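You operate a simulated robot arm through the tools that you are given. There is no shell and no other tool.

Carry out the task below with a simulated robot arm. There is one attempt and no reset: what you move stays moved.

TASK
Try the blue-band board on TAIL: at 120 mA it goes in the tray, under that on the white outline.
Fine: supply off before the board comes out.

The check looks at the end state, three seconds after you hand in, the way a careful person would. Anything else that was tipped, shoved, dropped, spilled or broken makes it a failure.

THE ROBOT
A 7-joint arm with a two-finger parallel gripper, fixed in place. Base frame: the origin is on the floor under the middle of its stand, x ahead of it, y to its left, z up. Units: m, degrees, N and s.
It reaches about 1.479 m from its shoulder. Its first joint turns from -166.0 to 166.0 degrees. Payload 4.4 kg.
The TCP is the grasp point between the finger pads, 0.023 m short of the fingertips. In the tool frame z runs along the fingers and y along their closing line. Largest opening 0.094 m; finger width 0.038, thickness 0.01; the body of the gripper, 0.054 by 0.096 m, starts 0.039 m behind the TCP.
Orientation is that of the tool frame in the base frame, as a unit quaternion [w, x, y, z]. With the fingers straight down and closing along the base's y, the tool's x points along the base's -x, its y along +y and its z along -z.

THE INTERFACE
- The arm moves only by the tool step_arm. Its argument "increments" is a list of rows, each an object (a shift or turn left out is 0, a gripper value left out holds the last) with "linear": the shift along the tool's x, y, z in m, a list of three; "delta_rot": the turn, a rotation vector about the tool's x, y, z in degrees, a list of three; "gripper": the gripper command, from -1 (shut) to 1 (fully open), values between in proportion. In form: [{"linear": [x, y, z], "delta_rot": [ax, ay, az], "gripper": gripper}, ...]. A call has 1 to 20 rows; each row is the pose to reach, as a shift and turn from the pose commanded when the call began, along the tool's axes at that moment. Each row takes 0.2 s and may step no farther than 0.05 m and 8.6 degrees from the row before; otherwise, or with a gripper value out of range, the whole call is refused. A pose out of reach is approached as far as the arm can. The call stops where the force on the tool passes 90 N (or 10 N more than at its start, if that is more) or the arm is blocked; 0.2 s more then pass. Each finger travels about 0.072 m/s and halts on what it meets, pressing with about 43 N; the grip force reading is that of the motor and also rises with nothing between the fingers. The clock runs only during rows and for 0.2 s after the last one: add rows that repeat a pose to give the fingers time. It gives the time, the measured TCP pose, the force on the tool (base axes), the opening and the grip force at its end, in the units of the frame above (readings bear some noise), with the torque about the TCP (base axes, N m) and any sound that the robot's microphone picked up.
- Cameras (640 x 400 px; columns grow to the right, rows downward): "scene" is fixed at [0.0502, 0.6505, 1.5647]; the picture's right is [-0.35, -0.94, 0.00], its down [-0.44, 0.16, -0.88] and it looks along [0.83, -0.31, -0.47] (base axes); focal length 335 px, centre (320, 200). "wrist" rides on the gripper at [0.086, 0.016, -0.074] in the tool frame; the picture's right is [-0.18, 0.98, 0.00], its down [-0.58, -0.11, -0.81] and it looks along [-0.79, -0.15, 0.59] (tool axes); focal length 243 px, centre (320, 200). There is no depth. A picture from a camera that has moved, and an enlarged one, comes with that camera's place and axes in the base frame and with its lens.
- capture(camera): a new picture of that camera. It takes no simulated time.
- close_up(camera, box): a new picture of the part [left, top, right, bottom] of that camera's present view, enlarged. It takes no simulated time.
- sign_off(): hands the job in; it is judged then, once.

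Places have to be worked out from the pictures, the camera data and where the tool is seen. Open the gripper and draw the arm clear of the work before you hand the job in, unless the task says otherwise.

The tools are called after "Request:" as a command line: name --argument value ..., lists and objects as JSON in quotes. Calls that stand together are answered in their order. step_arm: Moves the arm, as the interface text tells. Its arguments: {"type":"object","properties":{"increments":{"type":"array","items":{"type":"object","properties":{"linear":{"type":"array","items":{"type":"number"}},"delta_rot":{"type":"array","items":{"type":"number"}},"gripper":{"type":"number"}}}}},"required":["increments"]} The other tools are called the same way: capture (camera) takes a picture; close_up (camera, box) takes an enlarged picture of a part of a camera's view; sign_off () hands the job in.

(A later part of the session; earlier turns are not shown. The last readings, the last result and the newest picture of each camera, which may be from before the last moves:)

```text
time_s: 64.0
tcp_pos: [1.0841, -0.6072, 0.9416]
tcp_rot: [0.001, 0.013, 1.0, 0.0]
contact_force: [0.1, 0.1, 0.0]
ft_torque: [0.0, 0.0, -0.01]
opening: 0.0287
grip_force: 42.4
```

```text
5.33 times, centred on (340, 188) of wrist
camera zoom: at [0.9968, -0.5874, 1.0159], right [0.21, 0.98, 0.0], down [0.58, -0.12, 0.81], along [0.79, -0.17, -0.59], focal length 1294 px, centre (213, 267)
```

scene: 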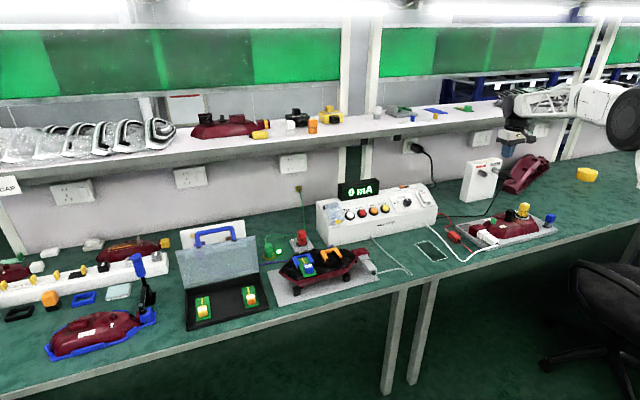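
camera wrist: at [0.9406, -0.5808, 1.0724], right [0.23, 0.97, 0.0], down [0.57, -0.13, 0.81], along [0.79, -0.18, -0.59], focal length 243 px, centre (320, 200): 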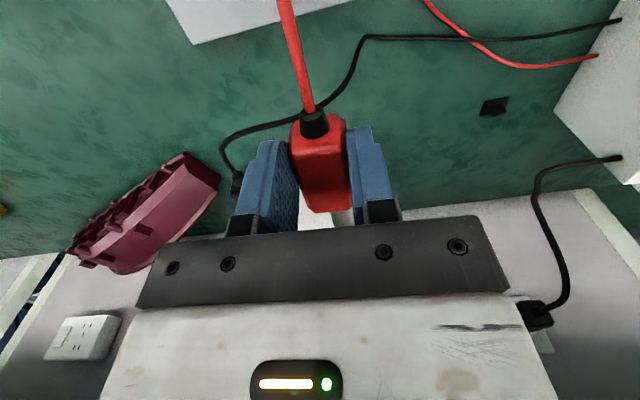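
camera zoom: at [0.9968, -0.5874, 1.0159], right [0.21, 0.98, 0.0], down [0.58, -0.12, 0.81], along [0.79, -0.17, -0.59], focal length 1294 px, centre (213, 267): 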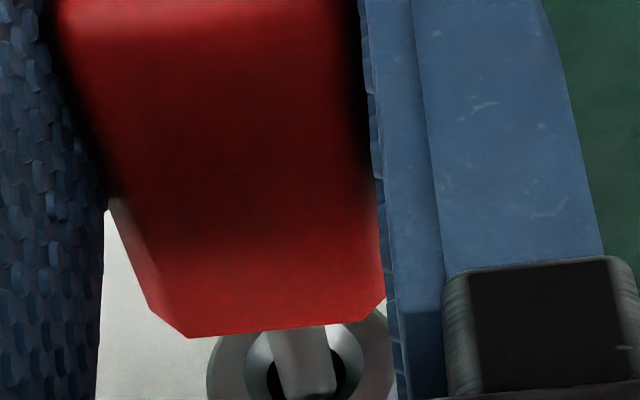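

Lateral alignment is spot on; the tip is perhaps 1 mm high. I'll lower slightly and ease in.

Request:
step_arm --increments '[{"linear": [-0.003, 0.0, 0.0008], "gripper": -1}, {"linear": [-0.006, 0.0, 0.0008]}, {"linear": [-0.008, 0.0, 0.0008]}]'

Request:
close_up --camera "scene" --box '[472, 160, 512, 185]'

Request:
close_up --camera "wrist" --box '[280, 150, 400, 225]'

```text
time_s: 64.8
tcp_pos: [1.0912, -0.6073, 0.9407]
tcp_rot: [0.001, 0.013, 1.0, 0.0]
contact_force: [-2.8, -3.2, -7.2]
ft_torque: [-0.06, 0.48, -0.21]
opening: 0.0289
grip_force: 43.4
```

```text
16.00 times, centred on (492, 172) of scene
camera zoom: at [0.0502, 0.6505, 1.5647], right [-0.35, -0.94, 0.0], down [-0.44, 0.16, -0.88], along [0.83, -0.31, -0.47], focal length 5356 px, centre (-2432, 640)
```

zoom: 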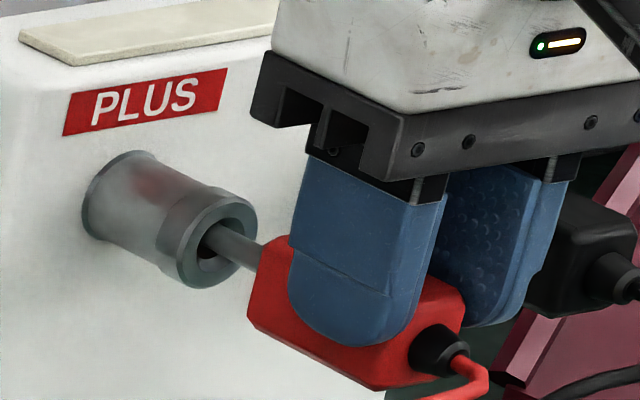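

```text
5.33 times, centred on (340, 188) of wrist
camera zoom: at [1.0046, -0.5875, 1.0148], right [0.21, 0.98, 0.0], down [0.58, -0.12, 0.81], along [0.79, -0.17, -0.59], focal length 1294 px, centre (213, 267)
```

zoom: 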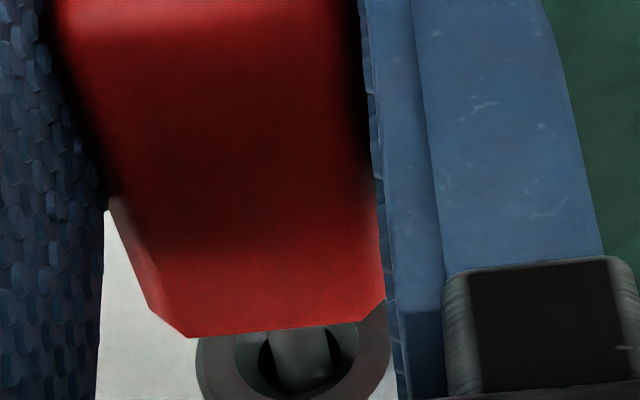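

The contact force pushes the pin down and slightly −y, so it's touching the upper edge of the hole. I'll correct by about 1.2 mm down and 0.6 mm −y, then continue.

Request:
step_arm --increments '[{"linear": [0.0, -0.0006, 0.0012], "gripper": -1}, {"linear": [-0.003, -0.0006, 0.0012]}, {"linear": [-0.006, -0.0006, 0.0012]}]'

```text
time_s: 65.6
tcp_pos: [1.0974, -0.608, 0.9407]
tcp_rot: [0.001, 0.012, 1.0, 0.0]
contact_force: [-2.9, 0.2, -7.2]
ft_torque: [0.02, 0.53, -0.05]
opening: 0.0287
grip_force: 42.5
```

Lateral force is gone; it still rides the upper edge. I'll lower another 1.5 mm and check before advancing.

Request:
step_arm --increments '[{"linear": [0.0, 0.0, 0.0008], "gripper": -1}, {"linear": [0.0, 0.0, 0.0016]}]'

Request:
close_up --camera "scene" --box '[472, 160, 512, 185]'

Request:
close_up --camera "wrist" --box '[280, 150, 400, 225]'

```text
time_s: 66.2
tcp_pos: [1.0968, -0.6073, 0.9393]
tcp_rot: [0.002, 0.012, 1.0, -0.001]
contact_force: [-0.2, -0.4, -1.8]
ft_torque: [0.01, 0.04, 0.0]
opening: 0.0289
grip_force: 43.0
```

```text
16.00 times, centred on (492, 172) of scene
camera zoom: at [0.0502, 0.6505, 1.5647], right [-0.35, -0.94, 0.0], down [-0.44, 0.16, -0.88], along [0.83, -0.31, -0.47], focal length 5356 px, centre (-2432, 640)
```

zoom: 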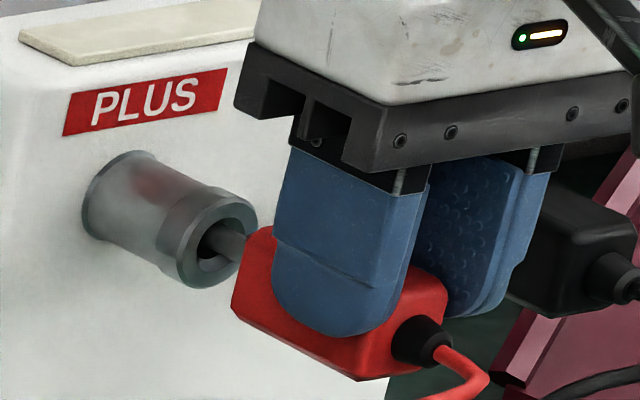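

```text
5.33 times, centred on (340, 188) of wrist
camera zoom: at [1.0114, -0.5882, 1.0146], right [0.21, 0.98, 0.0], down [0.58, -0.12, 0.81], along [0.79, -0.17, -0.59], focal length 1294 px, centre (213, 267)
```

zoom: 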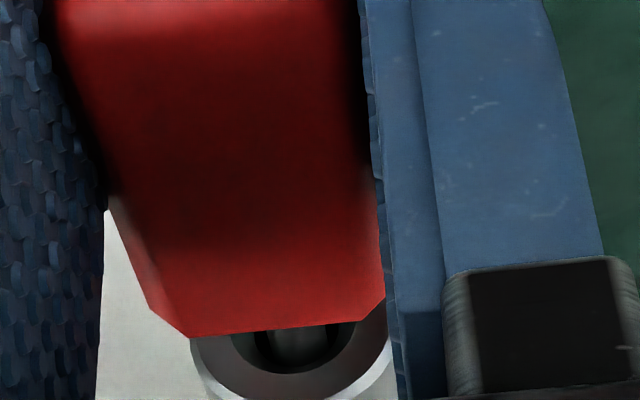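

Force is back near zero with the pin inside. I'll push on in small steps.

Request:
step_arm --increments '[{"linear": [-0.003, 0.0, 0.0002], "gripper": -1}, {"linear": [-0.006, 0.0, 0.0002]}]'

Request:
step_arm --increments '[{"linear": [-0.003, 0.0, 0.0], "gripper": -1}, {"linear": [-0.006, 0.0, 0.0]}]'

Request:
close_up --camera "scene" --box '[472, 160, 512, 185]'

```text
time_s: 66.8
tcp_pos: [1.1036, -0.607, 0.9386]
tcp_rot: [0.001, 0.013, 1.0, 0.0]
contact_force: [-0.8, 0.6, -0.7]
ft_torque: [-0.01, 0.04, 0.0]
opening: 0.0287
grip_force: 42.6
```

```text
time_s: 67.4
tcp_pos: [1.1087, -0.6085, 0.9405]
tcp_rot: [0.001, 0.013, 1.0, 0.001]
contact_force: [0.6, -0.2, -0.1]
ft_torque: [0.02, 0.01, -0.01]
opening: 0.0292
grip_force: 42.6
```

```text
16.00 times, centred on (492, 172) of scene
camera zoom: at [0.0502, 0.6505, 1.5647], right [-0.35, -0.94, 0.0], down [-0.44, 0.16, -0.88], along [0.83, -0.31, -0.47], focal length 5356 px, centre (-2432, 640)
```

zoom: 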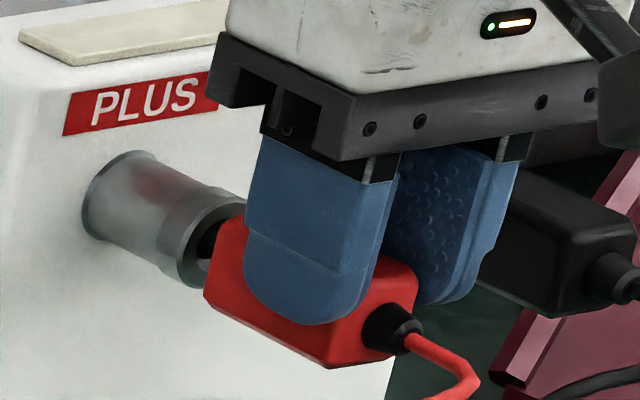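

It's sliding in freely. I'll continue until the body meets the terminal face.

Request:
step_arm --increments '[{"linear": [-0.003, 0.0, 0.0], "gripper": -1}, {"linear": [-0.006, 0.0, 0.0]}]'

Request:
close_up --camera "scene" --box '[472, 160, 512, 185]'

```text
time_s: 68.0
tcp_pos: [1.1155, -0.6084, 0.9379]
tcp_rot: [0.001, 0.012, 1.0, 0.0]
contact_force: [-3.0, -0.2, -0.4]
ft_torque: [0.01, 0.07, 0.02]
opening: 0.0287
grip_force: 42.7
```

```text
16.00 times, centred on (492, 172) of scene
camera zoom: at [0.0502, 0.6505, 1.5647], right [-0.35, -0.94, 0.0], down [-0.44, 0.16, -0.88], along [0.83, -0.31, -0.47], focal length 5356 px, centre (-2432, 640)
```

zoom: 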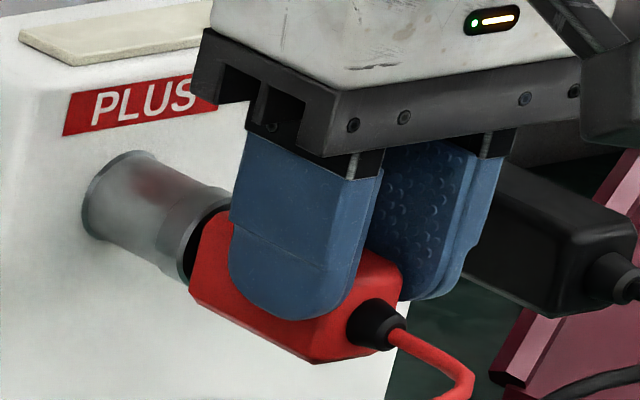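

Request:
step_arm --increments '[{"linear": [-0.0015, 0.0, 0.0], "gripper": -1}, {"linear": [-0.003, 0.0, 0.0]}]'

Request:
close_up --camera "scene" --box '[472, 160, 512, 185]'

```text
time_s: 68.6
tcp_pos: [1.1175, -0.6096, 0.9394]
tcp_rot: [0.0, 0.013, 1.0, 0.0]
contact_force: [-32.0, 6.3, 1.0]
ft_torque: [0.09, 0.7, 0.55]
opening: 0.029
grip_force: 43.0
```

```text
16.00 times, centred on (492, 172) of scene
camera zoom: at [0.0502, 0.6505, 1.5647], right [-0.35, -0.94, 0.0], down [-0.44, 0.16, -0.88], along [0.83, -0.31, -0.47], focal length 5356 px, centre (-2432, 640)
```

zoom: 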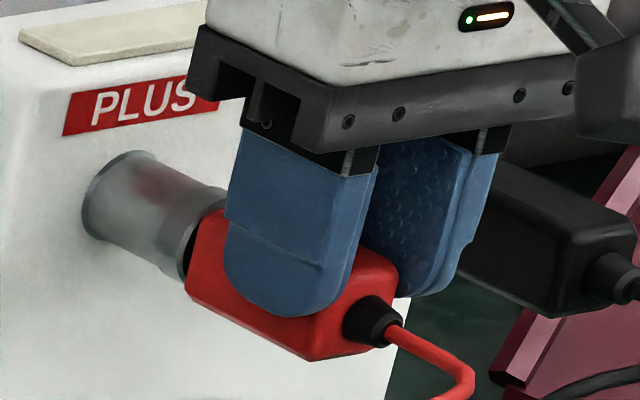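

The plug has bottomed out (32 N) and the box hasn't budged. I'll release modestly and rise straight up.

Request:
step_arm --increments '[{"linear": [0.0005, 0, 0], "gripper": -0.05}, {"linear": [0.0005, 0, 0]}, {"linear": [0.0005, 0, 0]}]'

Request:
step_arm --increments '[{"linear": [0.0, 0, -0.02], "gripper": -0.05}, {"linear": [0.0, 0, -0.06]}, {"linear": [0.02, 0.02, -0.1]}, {"linear": [0.06, 0.04, -0.11]}, {"linear": [0.1, 0.06, -0.11]}]'

Request:
close_up --camera "scene" --box '[455, 150, 519, 205]'

Request:
capture --camera "wrist"

Request:
capture --camera "scene"

```text
time_s: 69.4
tcp_pos: [1.1183, -0.6075, 0.939]
tcp_rot: [0.002, 0.013, 1.0, 0.0]
contact_force: [-0.2, 0.3, 0.0]
ft_torque: [-0.01, 0.02, -0.01]
opening: 0.0443
grip_force: 0.2
```

```text
time_s: 70.6
tcp_pos: [1.0184, -0.5485, 1.0475]
tcp_rot: [0.001, 0.013, 1.0, -0.001]
contact_force: [-0.6, 0.0, -0.1]
ft_torque: [0.02, -0.04, 0.02]
opening: 0.0448
grip_force: 0.1
```

```text
7.27 times, centred on (487, 178) of scene
camera zoom: at [0.0502, 0.6505, 1.5647], right [-0.35, -0.94, 0.0], down [-0.44, 0.16, -0.88], along [0.83, -0.31, -0.47], focal length 2434 px, centre (-894, 364)
```

zoom: 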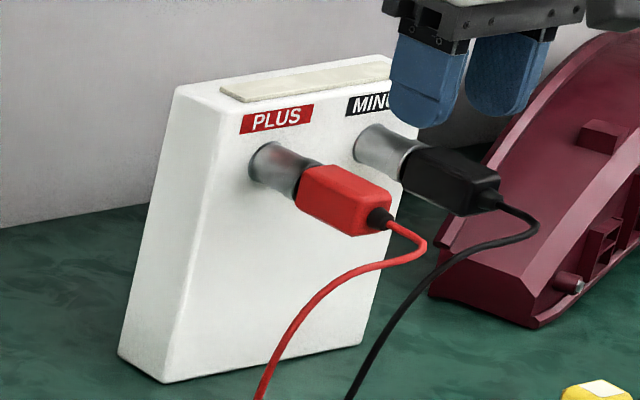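

```text
taken
camera wrist: at [0.9326, -0.5275, 1.1215], right [0.21, 0.98, 0.0], down [0.58, -0.12, 0.81], along [0.79, -0.17, -0.59], focal length 243 px, centre (320, 200)
```

wrist: 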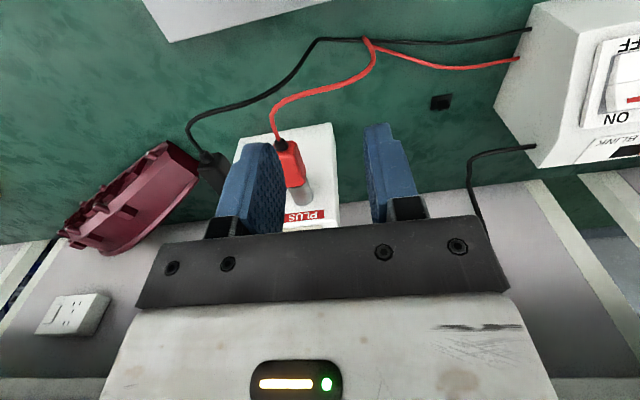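

```text
taken
```

scene: 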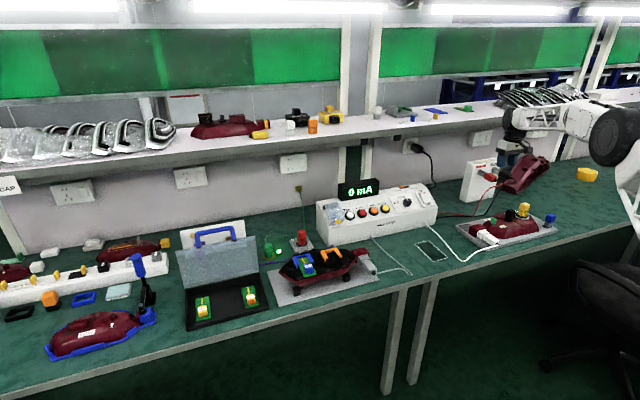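

The red plug is seated in PLUS just like the black one in MINUS. Now I'll shut the gripper, go back over the rocker and switch the supply on.

Request:
step_arm --increments '[{"linear": [-0.012, 0.0387, 0], "delta_rot": [0, 0, -0.5], "gripper": -1}, {"linear": [-0.0239, 0.0775, 0], "delta_rot": [0, 0, -1.0]}, {"linear": [-0.0359, 0.1162, 0], "delta_rot": [0, 0, -1.5]}, {"linear": [-0.0478, 0.155, 0], "delta_rot": [0, 0, -1.5]}, {"linear": [-0.0598, 0.1937, 0], "delta_rot": [0, 0, -1.5]}, {"linear": [-0.0717, 0.2324, 0], "delta_rot": [0, 0, -1.5]}, {"linear": [-0.0837, 0.2712, 0], "delta_rot": [0, 0, -1.5]}, {"linear": [-0.0956, 0.3099, 0], "delta_rot": [0, 0, -1.5]}, {"linear": [-0.0956, 0.3099, 0.04], "delta_rot": [0, 0, -1.5]}, {"linear": [-0.0956, 0.3099, 0.0775], "delta_rot": [0, 0, -1.5]}, {"linear": [-0.0956, 0.3099, 0.1], "delta_rot": [0, 0, -1.5]}]'

Request:
close_up --camera "wrist" --box '[220, 40, 420, 165]'

```text
time_s: 73.0
tcp_pos: [1.124, -0.2366, 0.951]
tcp_rot: [0.002, 0.0, 1.0, 0.001]
contact_force: [0.4, -0.5, -0.4]
ft_torque: [0.02, 0.02, 0.01]
opening: 0.0002
grip_force: 41.6
```

```text
3.20 times, centred on (320, 102) of wrist
camera zoom: at [1.038, -0.2193, 1.0245], right [0.18, 0.98, 0.0], down [0.58, -0.11, 0.81], along [0.79, -0.15, -0.59], focal length 776 px, centre (320, 512)
```

zoom: 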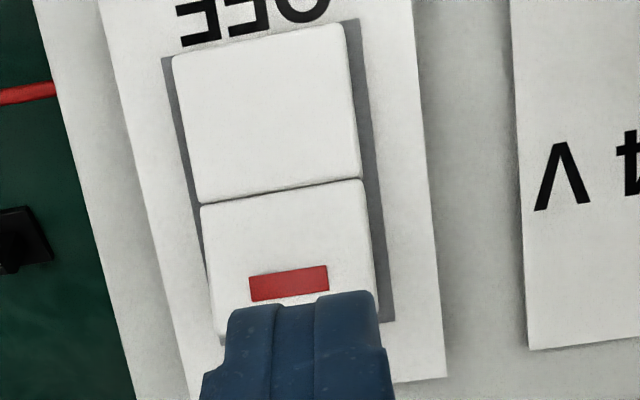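

Request:
step_arm --increments '[{"linear": [0.001, -0.004, 0.01], "gripper": -1}, {"linear": [0.001, -0.004, 0.02]}, {"linear": [0.001, -0.004, 0.027]}, {"linear": [0.001, -0.004, 0.031]}]'

Request:
step_arm --increments '[{"linear": [0, 0, 0.002], "gripper": -1}, {"linear": [0, 0, 0.003]}]'

Request:
close_up --camera "scene" --box '[385, 170, 449, 210]'

```text
time_s: 74.0
tcp_pos: [1.1232, -0.2417, 0.9174]
tcp_rot: [0.001, 0.001, 1.0, 0.0]
contact_force: [-0.2, -0.1, -0.2]
ft_torque: [-0.01, 0.0, 0.0]
opening: 0.0002
grip_force: 42.4
```

```text
time_s: 74.6
tcp_pos: [1.1222, -0.2424, 0.9143]
tcp_rot: [0.001, 0.0, 1.0, 0.0]
contact_force: [-0.4, -0.1, 0.1]
ft_torque: [0.0, 0.04, 0.02]
opening: 0.0002
grip_force: 42.4
```

```text
10.00 times, centred on (417, 190) of scene
camera zoom: at [0.0502, 0.6505, 1.5647], right [-0.35, -0.94, 0.0], down [-0.44, 0.16, -0.88], along [0.83, -0.31, -0.47], focal length 3347 px, centre (-650, 300)
```

zoom: 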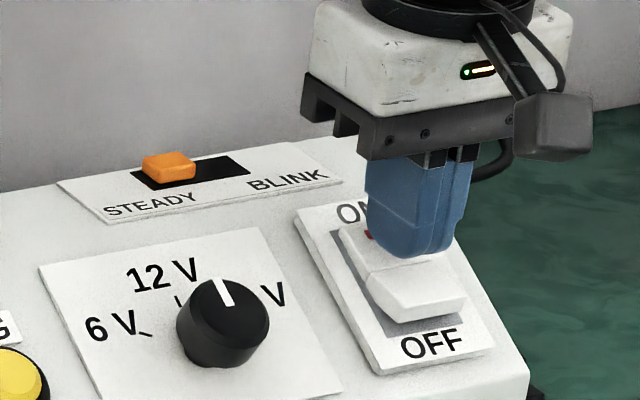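

The rocker has flipped to ON (OFF end raised). I'll lift off and confirm, then check the display.

Request:
step_arm --increments '[{"linear": [0, 0, -0.03], "gripper": -1}, {"linear": [0.03, 0, -0.07]}, {"linear": [0.07, 0, -0.1]}]'

Request:
close_up --camera "scene" --box '[385, 170, 449, 210]'

Request:
close_up --camera "scene" --box '[310, 170, 438, 250]'

```text
time_s: 75.4
tcp_pos: [1.0518, -0.2411, 1.0131]
tcp_rot: [0.0, 0.0, 1.0, 0.0]
contact_force: [-0.1, -0.1, -1.5]
ft_torque: [0.02, -0.01, 0.01]
opening: 0.0003
grip_force: 42.1
```

```text
10.00 times, centred on (417, 190) of scene
camera zoom: at [0.0502, 0.6505, 1.5647], right [-0.35, -0.94, 0.0], down [-0.44, 0.16, -0.88], along [0.83, -0.31, -0.47], focal length 3347 px, centre (-650, 300)
```

zoom: 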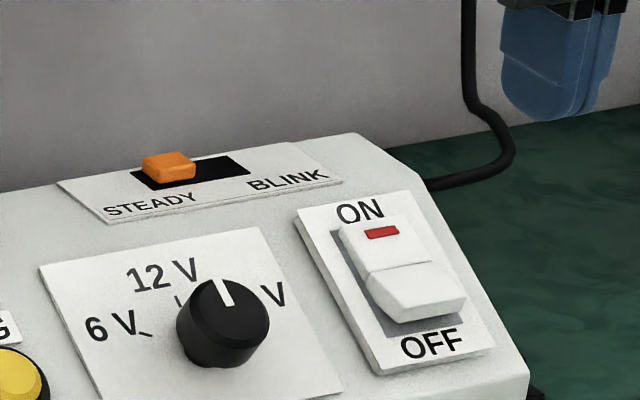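

```text
5.00 times, centred on (374, 210) of scene
camera zoom: at [0.0502, 0.6505, 1.5647], right [-0.35, -0.94, 0.0], down [-0.44, 0.16, -0.88], along [0.83, -0.31, -0.47], focal length 1674 px, centre (50, 150)
```

zoom: 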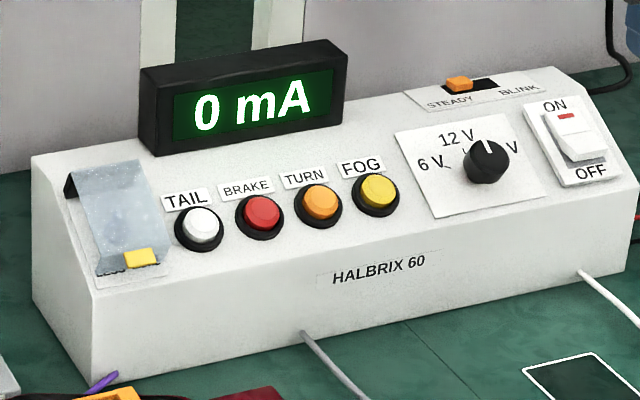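

Notably, the rocker is now tilted further than after my first press, so earlier it may have stopped half-way; now it is fully ON. I'll go and press TAIL again and read.

Request:
step_arm --increments '[{"linear": [0.0035, 0.0461, -0.003], "delta_rot": [1.74, -4.79, -4.79], "gripper": -1}, {"linear": [0.007, 0.0923, -0.006], "delta_rot": [3.49, -9.58, -9.58]}, {"linear": [0.0105, 0.1384, -0.009], "delta_rot": [5.23, -14.37, -14.37]}, {"linear": [0.014, 0.1845, -0.012], "delta_rot": [6.98, -19.17, -19.17]}, {"linear": [0.0175, 0.2306, -0.015], "delta_rot": [8.72, -23.96, -23.96]}, {"linear": [0.021, 0.2768, -0.018], "delta_rot": [10.46, -28.75, -28.75]}, {"linear": [0.0245, 0.3229, -0.021], "delta_rot": [12.21, -33.54, -33.54]}, {"linear": [0.028, 0.369, -0.024], "delta_rot": [13.95, -38.33, -38.33]}]'

Request:
capture --camera "wrist"

```text
time_s: 77.2
tcp_pos: [1.0231, 0.126, 1.0377]
tcp_rot: [0.323, -0.321, 0.883, -0.117]
contact_force: [-0.2, 0.3, 0.1]
ft_torque: [-0.05, 0.01, -0.01]
opening: 0.0
grip_force: 42.2
```

```text
taken
camera wrist: at [0.9166, 0.0848, 1.0445], right [-0.38, 0.87, -0.32], down [-0.13, 0.29, 0.95], along [0.92, 0.4, 0.0], focal length 243 px, centre (320, 200)
```

wrist: 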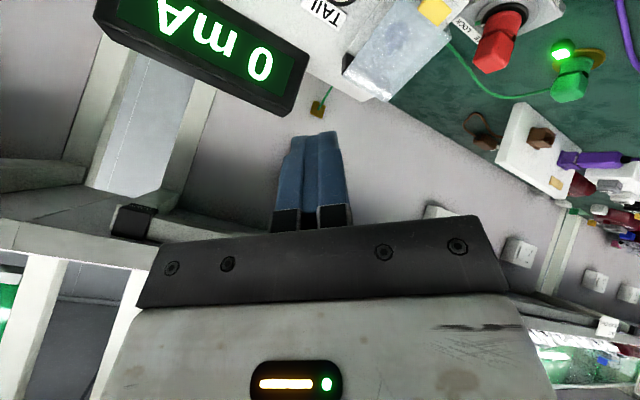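

Request:
step_arm --increments '[{"linear": [0.0068, 0.0063, 0.0359], "gripper": -1}, {"linear": [0.0135, 0.0127, 0.0718]}, {"linear": [0.0203, 0.019, 0.1076]}, {"linear": [0.027, 0.0253, 0.1435]}]'

Request:
step_arm --increments '[{"linear": [0.0008, 0.0007, 0.004], "gripper": -1}, {"linear": [0.0016, 0.0013, 0.008]}]'

Request:
capture --camera "wrist"

```text
time_s: 78.2
tcp_pos: [1.0896, 0.13, 0.9048]
tcp_rot: [0.323, -0.321, 0.883, -0.118]
contact_force: [0.7, 0.0, 0.9]
ft_torque: [0.0, 0.03, -0.02]
opening: 0.0
grip_force: 41.8
```

```text
time_s: 78.8
tcp_pos: [1.0924, 0.1293, 0.8971]
tcp_rot: [0.322, -0.321, 0.883, -0.117]
contact_force: [-0.1, 0.5, 0.4]
ft_torque: [-0.05, -0.04, -0.01]
opening: 0.0004
grip_force: 42.4
```

```text
taken
camera wrist: at [0.9848, 0.0882, 0.9047], right [-0.37, 0.87, -0.32], down [-0.13, 0.29, 0.95], along [0.92, 0.4, 0.0], focal length 243 px, centre (320, 200)
```

wrist: 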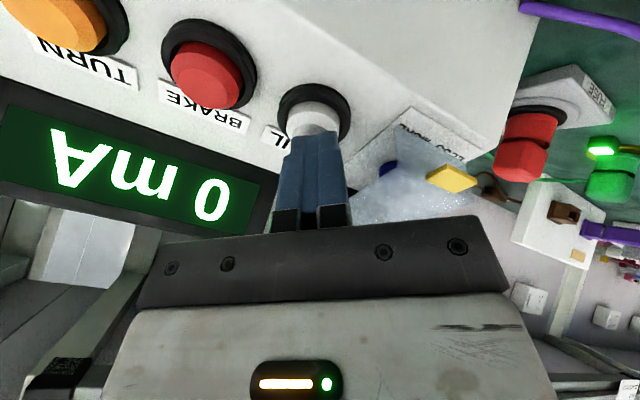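

Just above the button. I'll press in about 3 mm increments until the click and then read the meter.

Request:
step_arm --increments '[{"linear": [0.0008, 0.0007, 0.004], "gripper": -1}]'

Request:
step_arm --increments '[{"linear": [0.0006, 0.0005, 0.0029], "gripper": -1}]'

Request:
capture --camera "wrist"

```text
time_s: 79.2
tcp_pos: [1.0941, 0.1302, 0.8936]
tcp_rot: [0.323, -0.32, 0.883, -0.116]
contact_force: [0.7, 0.4, 0.0]
ft_torque: [-0.01, 0.03, -0.01]
opening: 0.0002
grip_force: 42.4
```

```text
time_s: 79.6
tcp_pos: [1.0945, 0.1302, 0.8909]
tcp_rot: [0.323, -0.32, 0.883, -0.118]
contact_force: [-1.8, 0.9, 0.7]
ft_torque: [0.05, 0.05, -0.02]
opening: 0.0
grip_force: 42.1
```

```text
taken
camera wrist: at [0.9881, 0.0879, 0.8989], right [-0.38, 0.87, -0.32], down [-0.13, 0.29, 0.95], along [0.92, 0.4, 0.0], focal length 243 px, centre (320, 200)
```

wrist: 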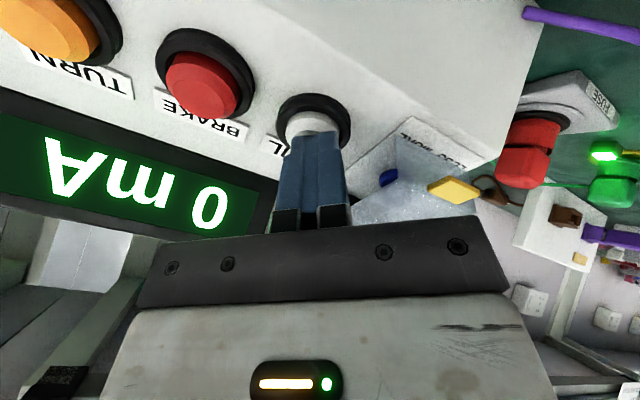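

Request:
step_arm --increments '[{"linear": [0.0003, 0.0003, 0.0015], "gripper": -1}, {"linear": [0.0004, 0.0003, 0.0022]}]'

Request:
capture --camera "wrist"

```text
time_s: 80.2
tcp_pos: [1.0958, 0.1291, 0.8892]
tcp_rot: [0.323, -0.32, 0.883, -0.119]
contact_force: [0.5, 0.1, 2.6]
ft_torque: [-0.02, -0.03, 0.01]
opening: 0.0
grip_force: 43.0
heard: click
```

```text
taken
camera wrist: at [0.9892, 0.0874, 0.8965], right [-0.37, 0.87, -0.32], down [-0.13, 0.29, 0.95], along [0.92, 0.4, 0.0], focal length 243 px, centre (320, 200)
```

wrist: 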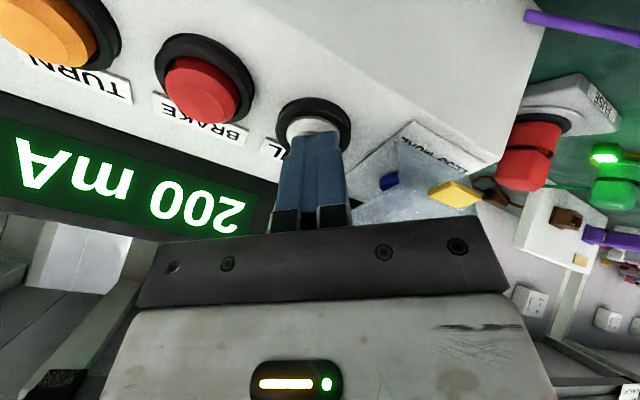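

The meter now shows a value. I'll zoom in to read it, and hold a little longer to see whether it settles.

Request:
close_up --camera "wrist" --box '[0, 110, 290, 260]'

Request:
step_arm --increments '[{"linear": [0, 0, 0], "gripper": -1}, {"linear": [0, 0, 0]}, {"linear": [0, 0, 0]}, {"linear": [0, 0, 0]}, {"linear": [0, 0, 0]}, {"linear": [0, 0, 0]}, {"linear": [0, 0, 0]}, {"linear": [0, 0, 0]}, {"linear": [0, 0, 0]}, {"linear": [0, 0, 0]}]'

Request:
close_up --camera "wrist" --box '[0, 110, 290, 260]'

```text
2.21 times, centred on (145, 185) of wrist
camera zoom: at [0.9892, 0.0874, 0.8965], right [-0.37, 0.87, -0.32], down [-0.13, 0.29, 0.95], along [0.92, 0.4, 0.0], focal length 535 px, centre (706, 233)
```

zoom: 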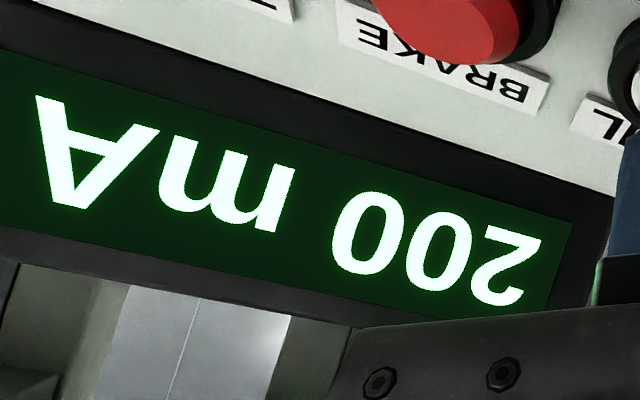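

```text
time_s: 82.4
tcp_pos: [1.0957, 0.1299, 0.8877]
tcp_rot: [0.322, -0.321, 0.883, -0.116]
contact_force: [-1.6, 0.4, 2.3]
ft_torque: [0.01, 0.04, -0.03]
opening: 0.0001
grip_force: 42.7
```

```text
2.21 times, centred on (145, 185) of wrist
camera zoom: at [0.989, 0.0876, 0.8963], right [-0.38, 0.87, -0.32], down [-0.13, 0.29, 0.95], along [0.92, 0.4, 0.0], focal length 535 px, centre (706, 233)
```

zoom: 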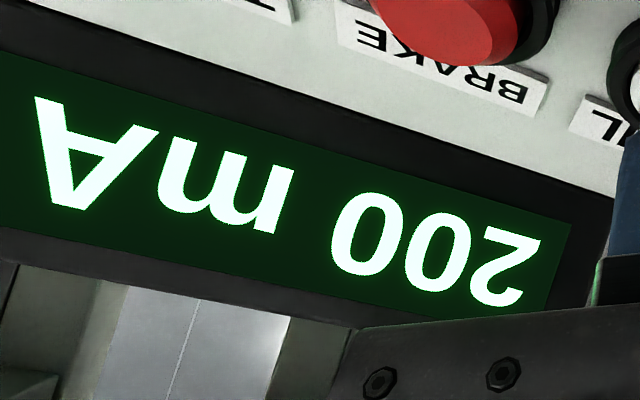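

The meter reads a steady 200 mA, which isn't the 120 mA (or below) the task expects for a 12 V board, so I want to double-check the test conditions, especially the voltage dial. I'll release the button and look at the dial squarely.

Request:
step_arm --increments '[{"linear": [-0.001, -0.0008, -0.0048], "gripper": -1}, {"linear": [-0.003, -0.0025, -0.0145]}, {"linear": [-0.006, -0.005, -0.035]}, {"linear": [-0.01, -0.008, -0.075]}, {"linear": [-0.01, -0.008, -0.115]}, {"linear": [0.0158, -0.047, -0.118], "delta_rot": [-1.74, 4.79, 4.79]}, {"linear": [0.0415, -0.0859, -0.1211], "delta_rot": [-3.49, 9.58, 9.58]}, {"linear": [0.0673, -0.1249, -0.1241], "delta_rot": [-5.23, 14.37, 14.37]}, {"linear": [0.093, -0.1638, -0.1272], "delta_rot": [-6.98, 19.17, 19.17]}, {"linear": [0.1188, -0.2028, -0.1302], "delta_rot": [-8.72, 23.96, 23.96]}, {"linear": [0.1445, -0.2417, -0.1332], "delta_rot": [-10.46, 28.75, 28.75]}, {"linear": [0.1703, -0.2807, -0.1363], "delta_rot": [-12.21, 33.54, 33.54]}, {"linear": [0.196, -0.3196, -0.1393], "delta_rot": [-13.95, 38.33, 38.33]}]'

Request:
capture --camera "wrist"

Request:
close_up --camera "wrist" --box '[360, 30, 520, 150]'

Request:
close_up --camera "scene" --box '[387, 183, 427, 208]'

```text
time_s: 85.2
tcp_pos: [1.0469, -0.2393, 1.0299]
tcp_rot: [0.001, 0.001, 1.0, 0.001]
contact_force: [-0.5, 0.7, 0.9]
ft_torque: [-0.02, -0.02, 0.01]
opening: 0.0
grip_force: 42.3
```

```text
taken
camera wrist: at [0.9598, -0.2218, 1.1038], right [0.18, 0.98, 0.0], down [0.58, -0.11, 0.81], along [0.79, -0.15, -0.59], focal length 243 px, centre (320, 200)
```

wrist: 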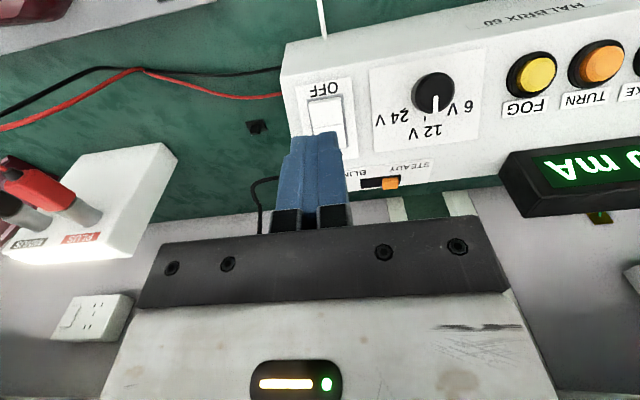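

```text
3.33 times, centred on (440, 90) of wrist
camera zoom: at [0.9598, -0.2218, 1.1038], right [0.18, 0.98, 0.0], down [0.58, -0.11, 0.81], along [0.79, -0.15, -0.59], focal length 809 px, centre (-80, 567)
```

zoom: 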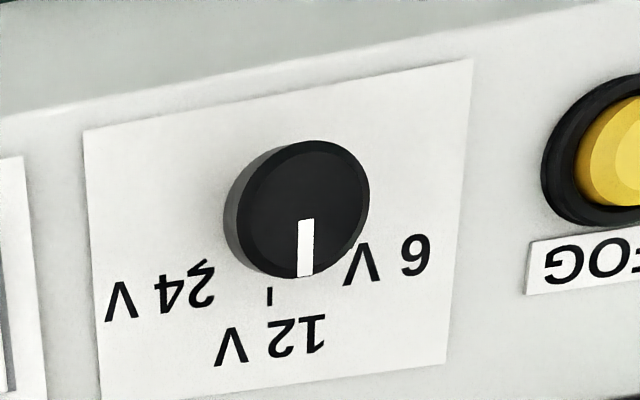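

```text
16.00 times, centred on (407, 196) of scene
camera zoom: at [0.0502, 0.6505, 1.5647], right [-0.35, -0.94, 0.0], down [-0.44, 0.16, -0.88], along [0.83, -0.31, -0.47], focal length 5356 px, centre (-1072, 272)
```

zoom: 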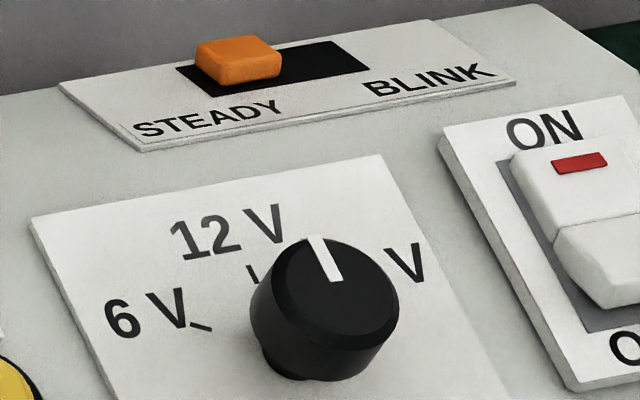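

The strip on top of the PLUS/MINUS box now seems to be glowing. I'll look at that closely, because it matters for interpreting the reading.

Request:
close_up --camera "scene" --box '[455, 150, 519, 205]'

Request:
close_up --camera "wrist" --box '[0, 120, 200, 280]'

Request:
capture --camera "scene"

```text
7.27 times, centred on (487, 178) of scene
camera zoom: at [0.0502, 0.6505, 1.5647], right [-0.35, -0.94, 0.0], down [-0.44, 0.16, -0.88], along [0.83, -0.31, -0.47], focal length 2434 px, centre (-894, 364)
```

zoom: 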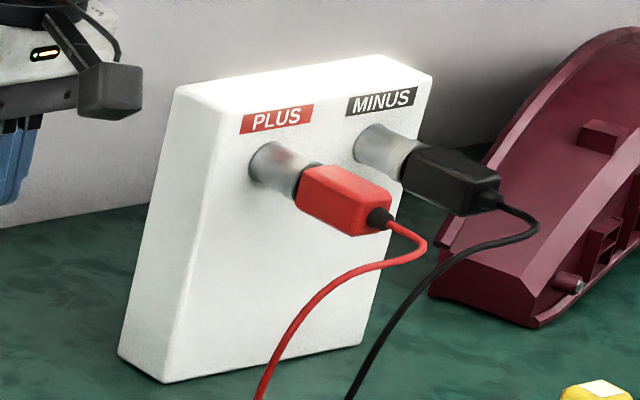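

```text
2.50 times, centred on (100, 200) of wrist
camera zoom: at [0.9598, -0.2218, 1.1038], right [0.18, 0.98, 0.0], down [0.58, -0.11, 0.81], along [0.79, -0.15, -0.59], focal length 606 px, centre (870, 200)
```

zoom: 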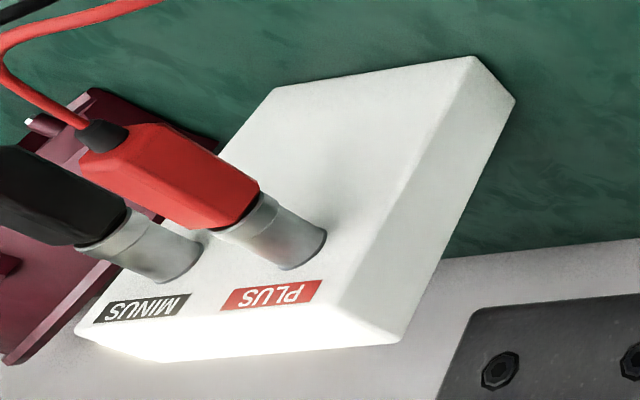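

```text
taken
```

scene: 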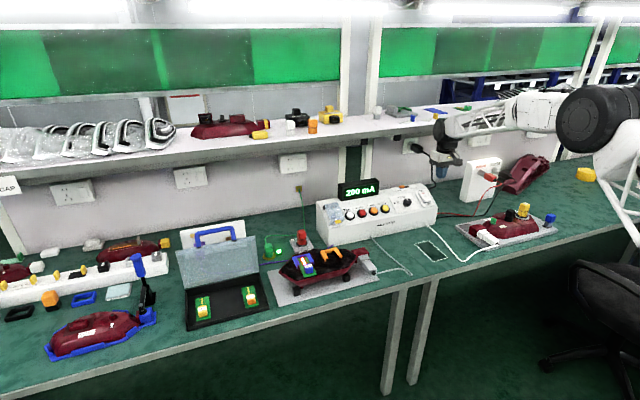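

The TAIL channel has latched (the display still shows 200 mA) and the PLUS/MINUS box is lit, so it is a load, not the feed. I'll look at the lamp and display from the scene camera.

Request:
close_up --camera "scene" --box '[260, 230, 400, 310]'

Request:
close_up --camera "scene" --box '[310, 170, 438, 250]'

Request:
close_up --camera "scene" --box '[460, 195, 570, 260]'

```text
4.57 times, centred on (330, 270) of scene
camera zoom: at [0.0502, 0.6505, 1.5647], right [-0.35, -0.94, 0.0], down [-0.44, 0.16, -0.88], along [0.83, -0.31, -0.47], focal length 1530 px, centre (274, -120)
```

zoom: 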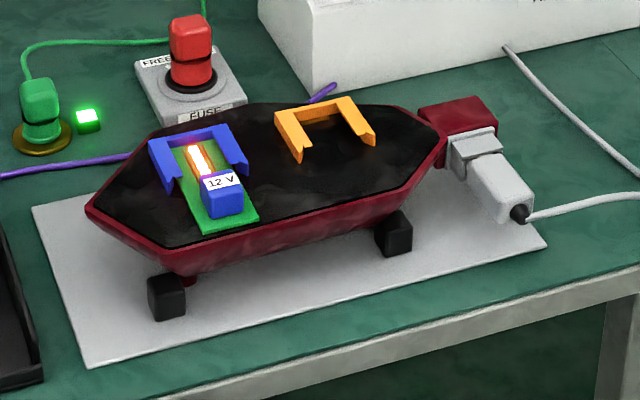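

```text
5.00 times, centred on (374, 210) of scene
camera zoom: at [0.0502, 0.6505, 1.5647], right [-0.35, -0.94, 0.0], down [-0.44, 0.16, -0.88], along [0.83, -0.31, -0.47], focal length 1674 px, centre (50, 150)
```

zoom: 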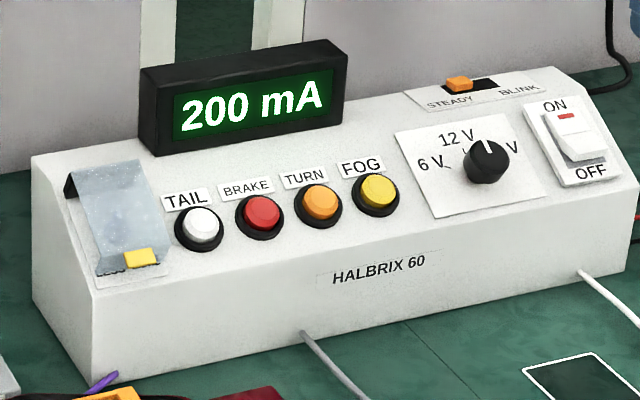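

```text
5.82 times, centred on (515, 228) of scene
camera zoom: at [0.0502, 0.6505, 1.5647], right [-0.35, -0.94, 0.0], down [-0.44, 0.16, -0.88], along [0.83, -0.31, -0.47], focal length 1948 px, centre (-814, 40)
```

zoom: 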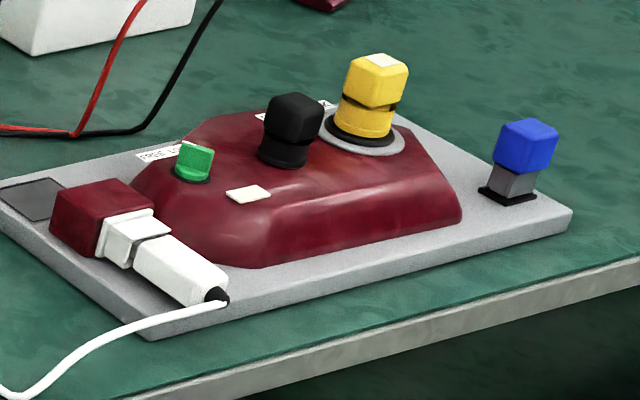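

Now the board's LEDs are lit and the meter holds 200 mA, but the light box I connected is lit too, so the reading includes an extra load. My first rocker press had only gone half-way; the red lead wasn't the fault. I'll switch off, put the lead back as it was, and re-measure. First: OFF.

Request:
step_arm --increments '[{"linear": [-0.025, -0.001, 0.02], "gripper": -1}, {"linear": [-0.049, -0.002, 0.055]}, {"linear": [-0.049, -0.002, 0.09]}, {"linear": [-0.049, -0.002, 0.11]}, {"linear": [-0.049, -0.002, 0.122]}, {"linear": [-0.049, -0.002, 0.128]}]'

Request:
close_up --camera "scene" --box '[385, 170, 449, 210]'

```text
time_s: 86.6
tcp_pos: [1.0964, -0.2451, 0.9027]
tcp_rot: [0.001, 0.0, 1.0, 0.001]
contact_force: [0.2, 0.0, 1.7]
ft_torque: [-0.02, 0.0, 0.02]
opening: 0.0
grip_force: 42.5
```

```text
10.00 times, centred on (417, 190) of scene
camera zoom: at [0.0502, 0.6505, 1.5647], right [-0.35, -0.94, 0.0], down [-0.44, 0.16, -0.88], along [0.83, -0.31, -0.47], focal length 3347 px, centre (-650, 300)
```

zoom: 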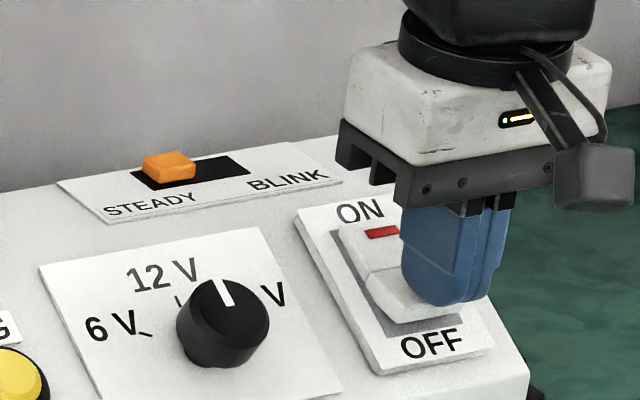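

The tip is touching the raised OFF end (1.7 N). I'll press it home in small steps.

Request:
step_arm --increments '[{"linear": [0, 0.002, 0.002], "gripper": -1}, {"linear": [0, 0.002, 0.004]}]'

Request:
step_arm --increments '[{"linear": [0, 0, 0.0015], "gripper": -1}, {"linear": [0, 0, 0.003]}]'

Request:
close_up --camera "scene" --box '[385, 170, 449, 210]'

```text
time_s: 87.2
tcp_pos: [1.0977, -0.2427, 0.899]
tcp_rot: [0.0, 0.0, 1.0, 0.0]
contact_force: [-0.8, 0.0, 0.6]
ft_torque: [-0.01, 0.01, -0.01]
opening: 0.0002
grip_force: 42.8
```

```text
time_s: 87.8
tcp_pos: [1.0969, -0.2421, 0.8992]
tcp_rot: [0.002, 0.0, 1.0, 0.0]
contact_force: [-26.2, 7.5, 24.5]
ft_torque: [0.18, 0.13, 0.19]
opening: 0.0
grip_force: 42.1
```

```text
10.00 times, centred on (417, 190) of scene
camera zoom: at [0.0502, 0.6505, 1.5647], right [-0.35, -0.94, 0.0], down [-0.44, 0.16, -0.88], along [0.83, -0.31, -0.47], focal length 3347 px, centre (-650, 300)
```

zoom: 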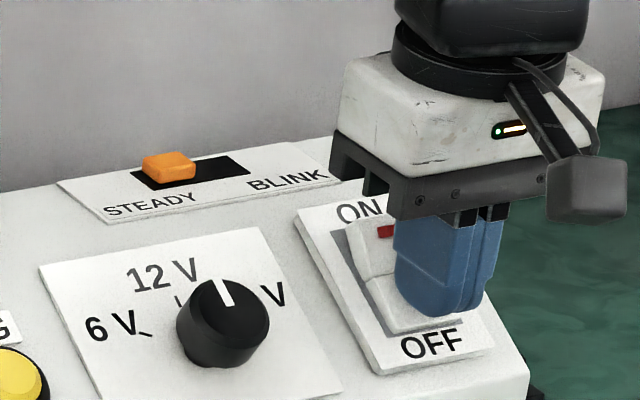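

Pressed home at about 35 N. I'll lift away and confirm that the supply is OFF (display, LEDs and light box).

Request:
step_arm --increments '[{"linear": [0, 0, -0.02], "gripper": -1}, {"linear": [0.02, -0.02, -0.06]}, {"linear": [0.06, -0.05, -0.09]}, {"linear": [0.08, -0.09, -0.11]}]'

Request:
close_up --camera "scene" --box '[385, 170, 449, 210]'

Request:
capture --camera "scene"

Request:
close_up --camera "scene" --box '[310, 150, 510, 275]'

```text
refused: row 3 steps farther than a row can; nothing moved
```

```text
10.00 times, centred on (417, 190) of scene
camera zoom: at [0.0502, 0.6505, 1.5647], right [-0.35, -0.94, 0.0], down [-0.44, 0.16, -0.88], along [0.83, -0.31, -0.47], focal length 3347 px, centre (-650, 300)
```

zoom: 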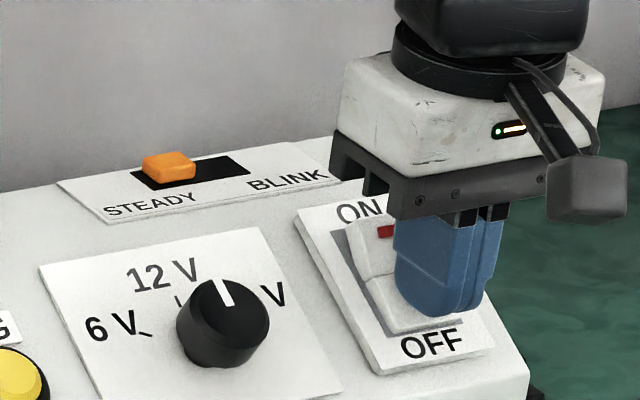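

```text
taken
```

scene: 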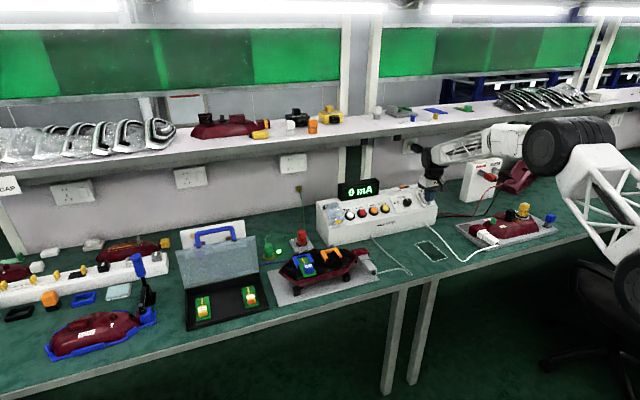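

```text
3.20 times, centred on (410, 212) of scene
camera zoom: at [0.0502, 0.6505, 1.5647], right [-0.35, -0.94, 0.0], down [-0.44, 0.16, -0.88], along [0.83, -0.31, -0.47], focal length 1071 px, centre (32, 160)
```

zoom: 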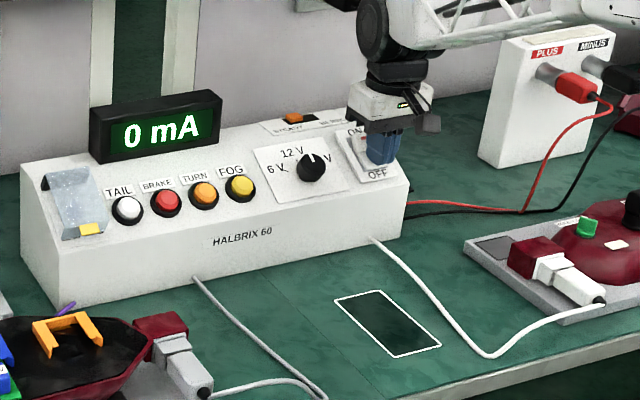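

Display 0 mA, light box dark: supply is off. I'll lift away and go over the red plug to pull it back out.

Request:
step_arm --increments '[{"linear": [0, 0, -0.02], "gripper": -1}, {"linear": [0, 0, -0.06]}, {"linear": [0, 0, -0.1]}, {"linear": [0, 0, -0.14]}, {"linear": [-0.002, -0.046, -0.145], "delta_rot": [0, 0, 0.2], "gripper": -0.05}, {"linear": [-0.005, -0.092, -0.15], "delta_rot": [0, 0, 0.4]}, {"linear": [-0.008, -0.138, -0.15], "delta_rot": [0, 0, 0.6]}, {"linear": [-0.011, -0.184, -0.15], "delta_rot": [0, 0, 0.8]}, {"linear": [-0.014, -0.23, -0.15], "delta_rot": [0, 0, 1.0]}, {"linear": [-0.017, -0.276, -0.15], "delta_rot": [0, 0, 1.2]}, {"linear": [-0.02, -0.322, -0.15], "delta_rot": [0, 0, 1.4]}, {"linear": [-0.021, -0.3655, -0.15], "delta_rot": [0, 0, 1.5]}]'

Request:
capture --camera "wrist"

Request:
close_up --camera "scene" --box '[385, 170, 449, 210]'

Request:
close_up --camera "scene" --box '[455, 140, 535, 190]'

```text
time_s: 90.4
tcp_pos: [1.118, -0.6055, 1.0478]
tcp_rot: [0.001, 0.011, 1.0, -0.001]
contact_force: [0.7, 0.1, 2.3]
ft_torque: [-0.04, 0.0, -0.05]
opening: 0.0449
grip_force: 0.1
```

```text
taken
camera wrist: at [1.0295, -0.5874, 1.1214], right [0.21, 0.98, 0.0], down [0.58, -0.12, 0.81], along [0.79, -0.17, -0.59], focal length 243 px, centre (320, 200)
```

wrist: 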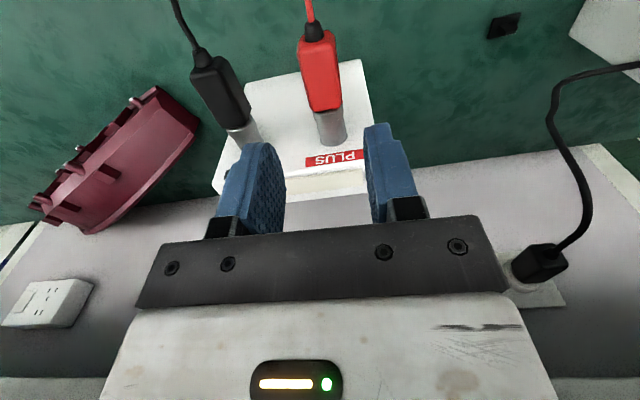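

```text
10.00 times, centred on (417, 190) of scene
camera zoom: at [0.0502, 0.6505, 1.5647], right [-0.35, -0.94, 0.0], down [-0.44, 0.16, -0.88], along [0.83, -0.31, -0.47], focal length 3347 px, centre (-650, 300)
```

zoom: 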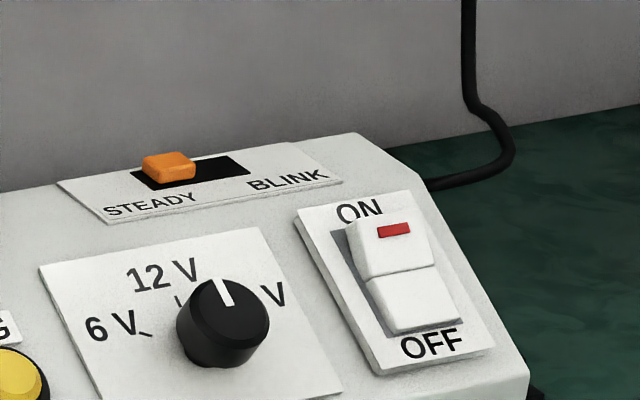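

```text
8.00 times, centred on (495, 165) of scene
camera zoom: at [0.0502, 0.6505, 1.5647], right [-0.35, -0.94, 0.0], down [-0.44, 0.16, -0.88], along [0.83, -0.31, -0.47], focal length 2678 px, centre (-1080, 480)
```

zoom: 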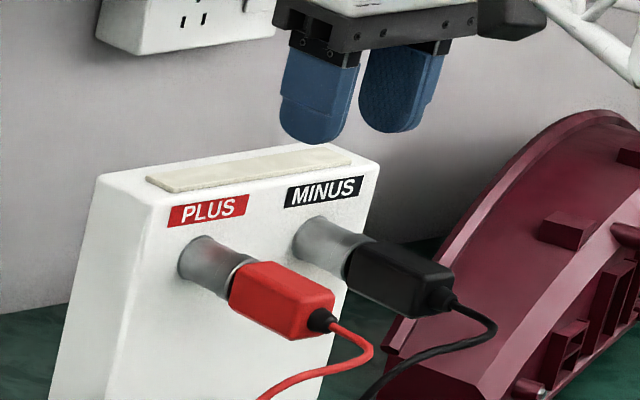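

Directly above the plug again. I'll descend to the earlier grasp height and grip.

Request:
step_arm --increments '[{"linear": [0, -0.001, 0.035], "gripper": -0.05}, {"linear": [0, -0.001, 0.07]}, {"linear": [0, -0.001, 0.095]}, {"linear": [0, -0.001, 0.1085]}]'

Request:
capture --camera "wrist"

```text
time_s: 91.4
tcp_pos: [1.1195, -0.6092, 0.9368]
tcp_rot: [0.001, 0.013, 1.0, 0.0]
contact_force: [0.6, -0.1, 0.4]
ft_torque: [0.0, 0.01, 0.04]
opening: 0.0446
grip_force: 0.1
```

```text
taken
camera wrist: at [1.032, -0.5908, 1.0118], right [0.21, 0.98, 0.0], down [0.58, -0.12, 0.81], along [0.79, -0.17, -0.59], focal length 243 px, centre (320, 200)
```

wrist: 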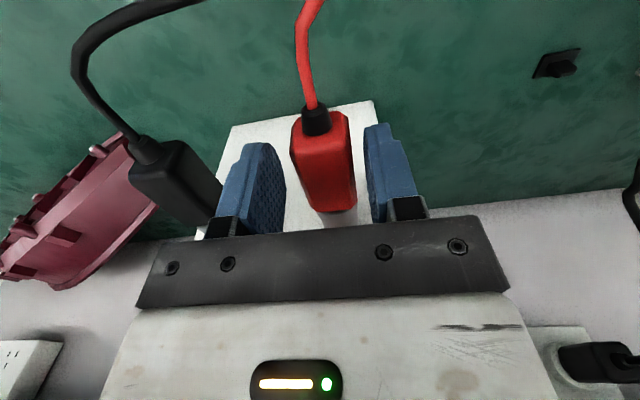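

Request:
step_arm --increments '[{"linear": [0, 0, 0], "gripper": -1}, {"linear": [0, 0, 0]}, {"linear": [0, 0, 0]}]'

Request:
step_arm --increments '[{"linear": [0.005, 0, 0], "gripper": -1}, {"linear": [0.012, 0, 0]}, {"linear": [0.02, 0, 0]}, {"linear": [0.03, 0, 0]}, {"linear": [0.04, 0, 0]}, {"linear": [0.055, 0, 0]}]'

Request:
close_up --camera "scene" --box '[455, 140, 535, 190]'

```text
time_s: 92.2
tcp_pos: [1.119, -0.6102, 0.9369]
tcp_rot: [0.002, 0.013, 1.0, 0.0]
contact_force: [-3.0, 4.9, 0.3]
ft_torque: [0.1, -0.04, 0.39]
opening: 0.029
grip_force: 43.1
```

```text
time_s: 93.6
tcp_pos: [1.0632, -0.6089, 0.9372]
tcp_rot: [0.001, 0.013, 1.0, 0.0]
contact_force: [0.2, -0.2, -1.1]
ft_torque: [0.0, 0.02, 0.01]
opening: 0.029
grip_force: 43.2
```

```text
8.00 times, centred on (495, 165) of scene
camera zoom: at [0.0502, 0.6505, 1.5647], right [-0.35, -0.94, 0.0], down [-0.44, 0.16, -0.88], along [0.83, -0.31, -0.47], focal length 2678 px, centre (-1080, 480)
```

zoom: 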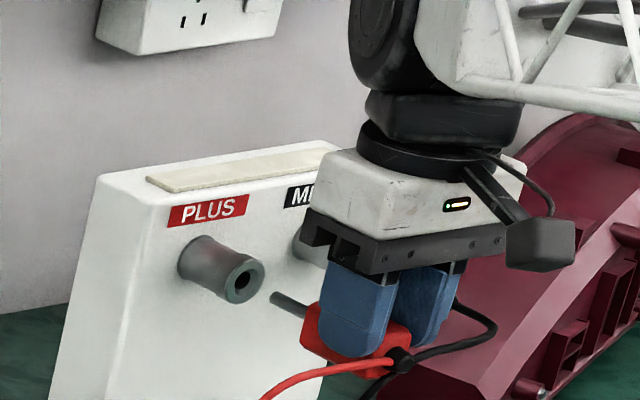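

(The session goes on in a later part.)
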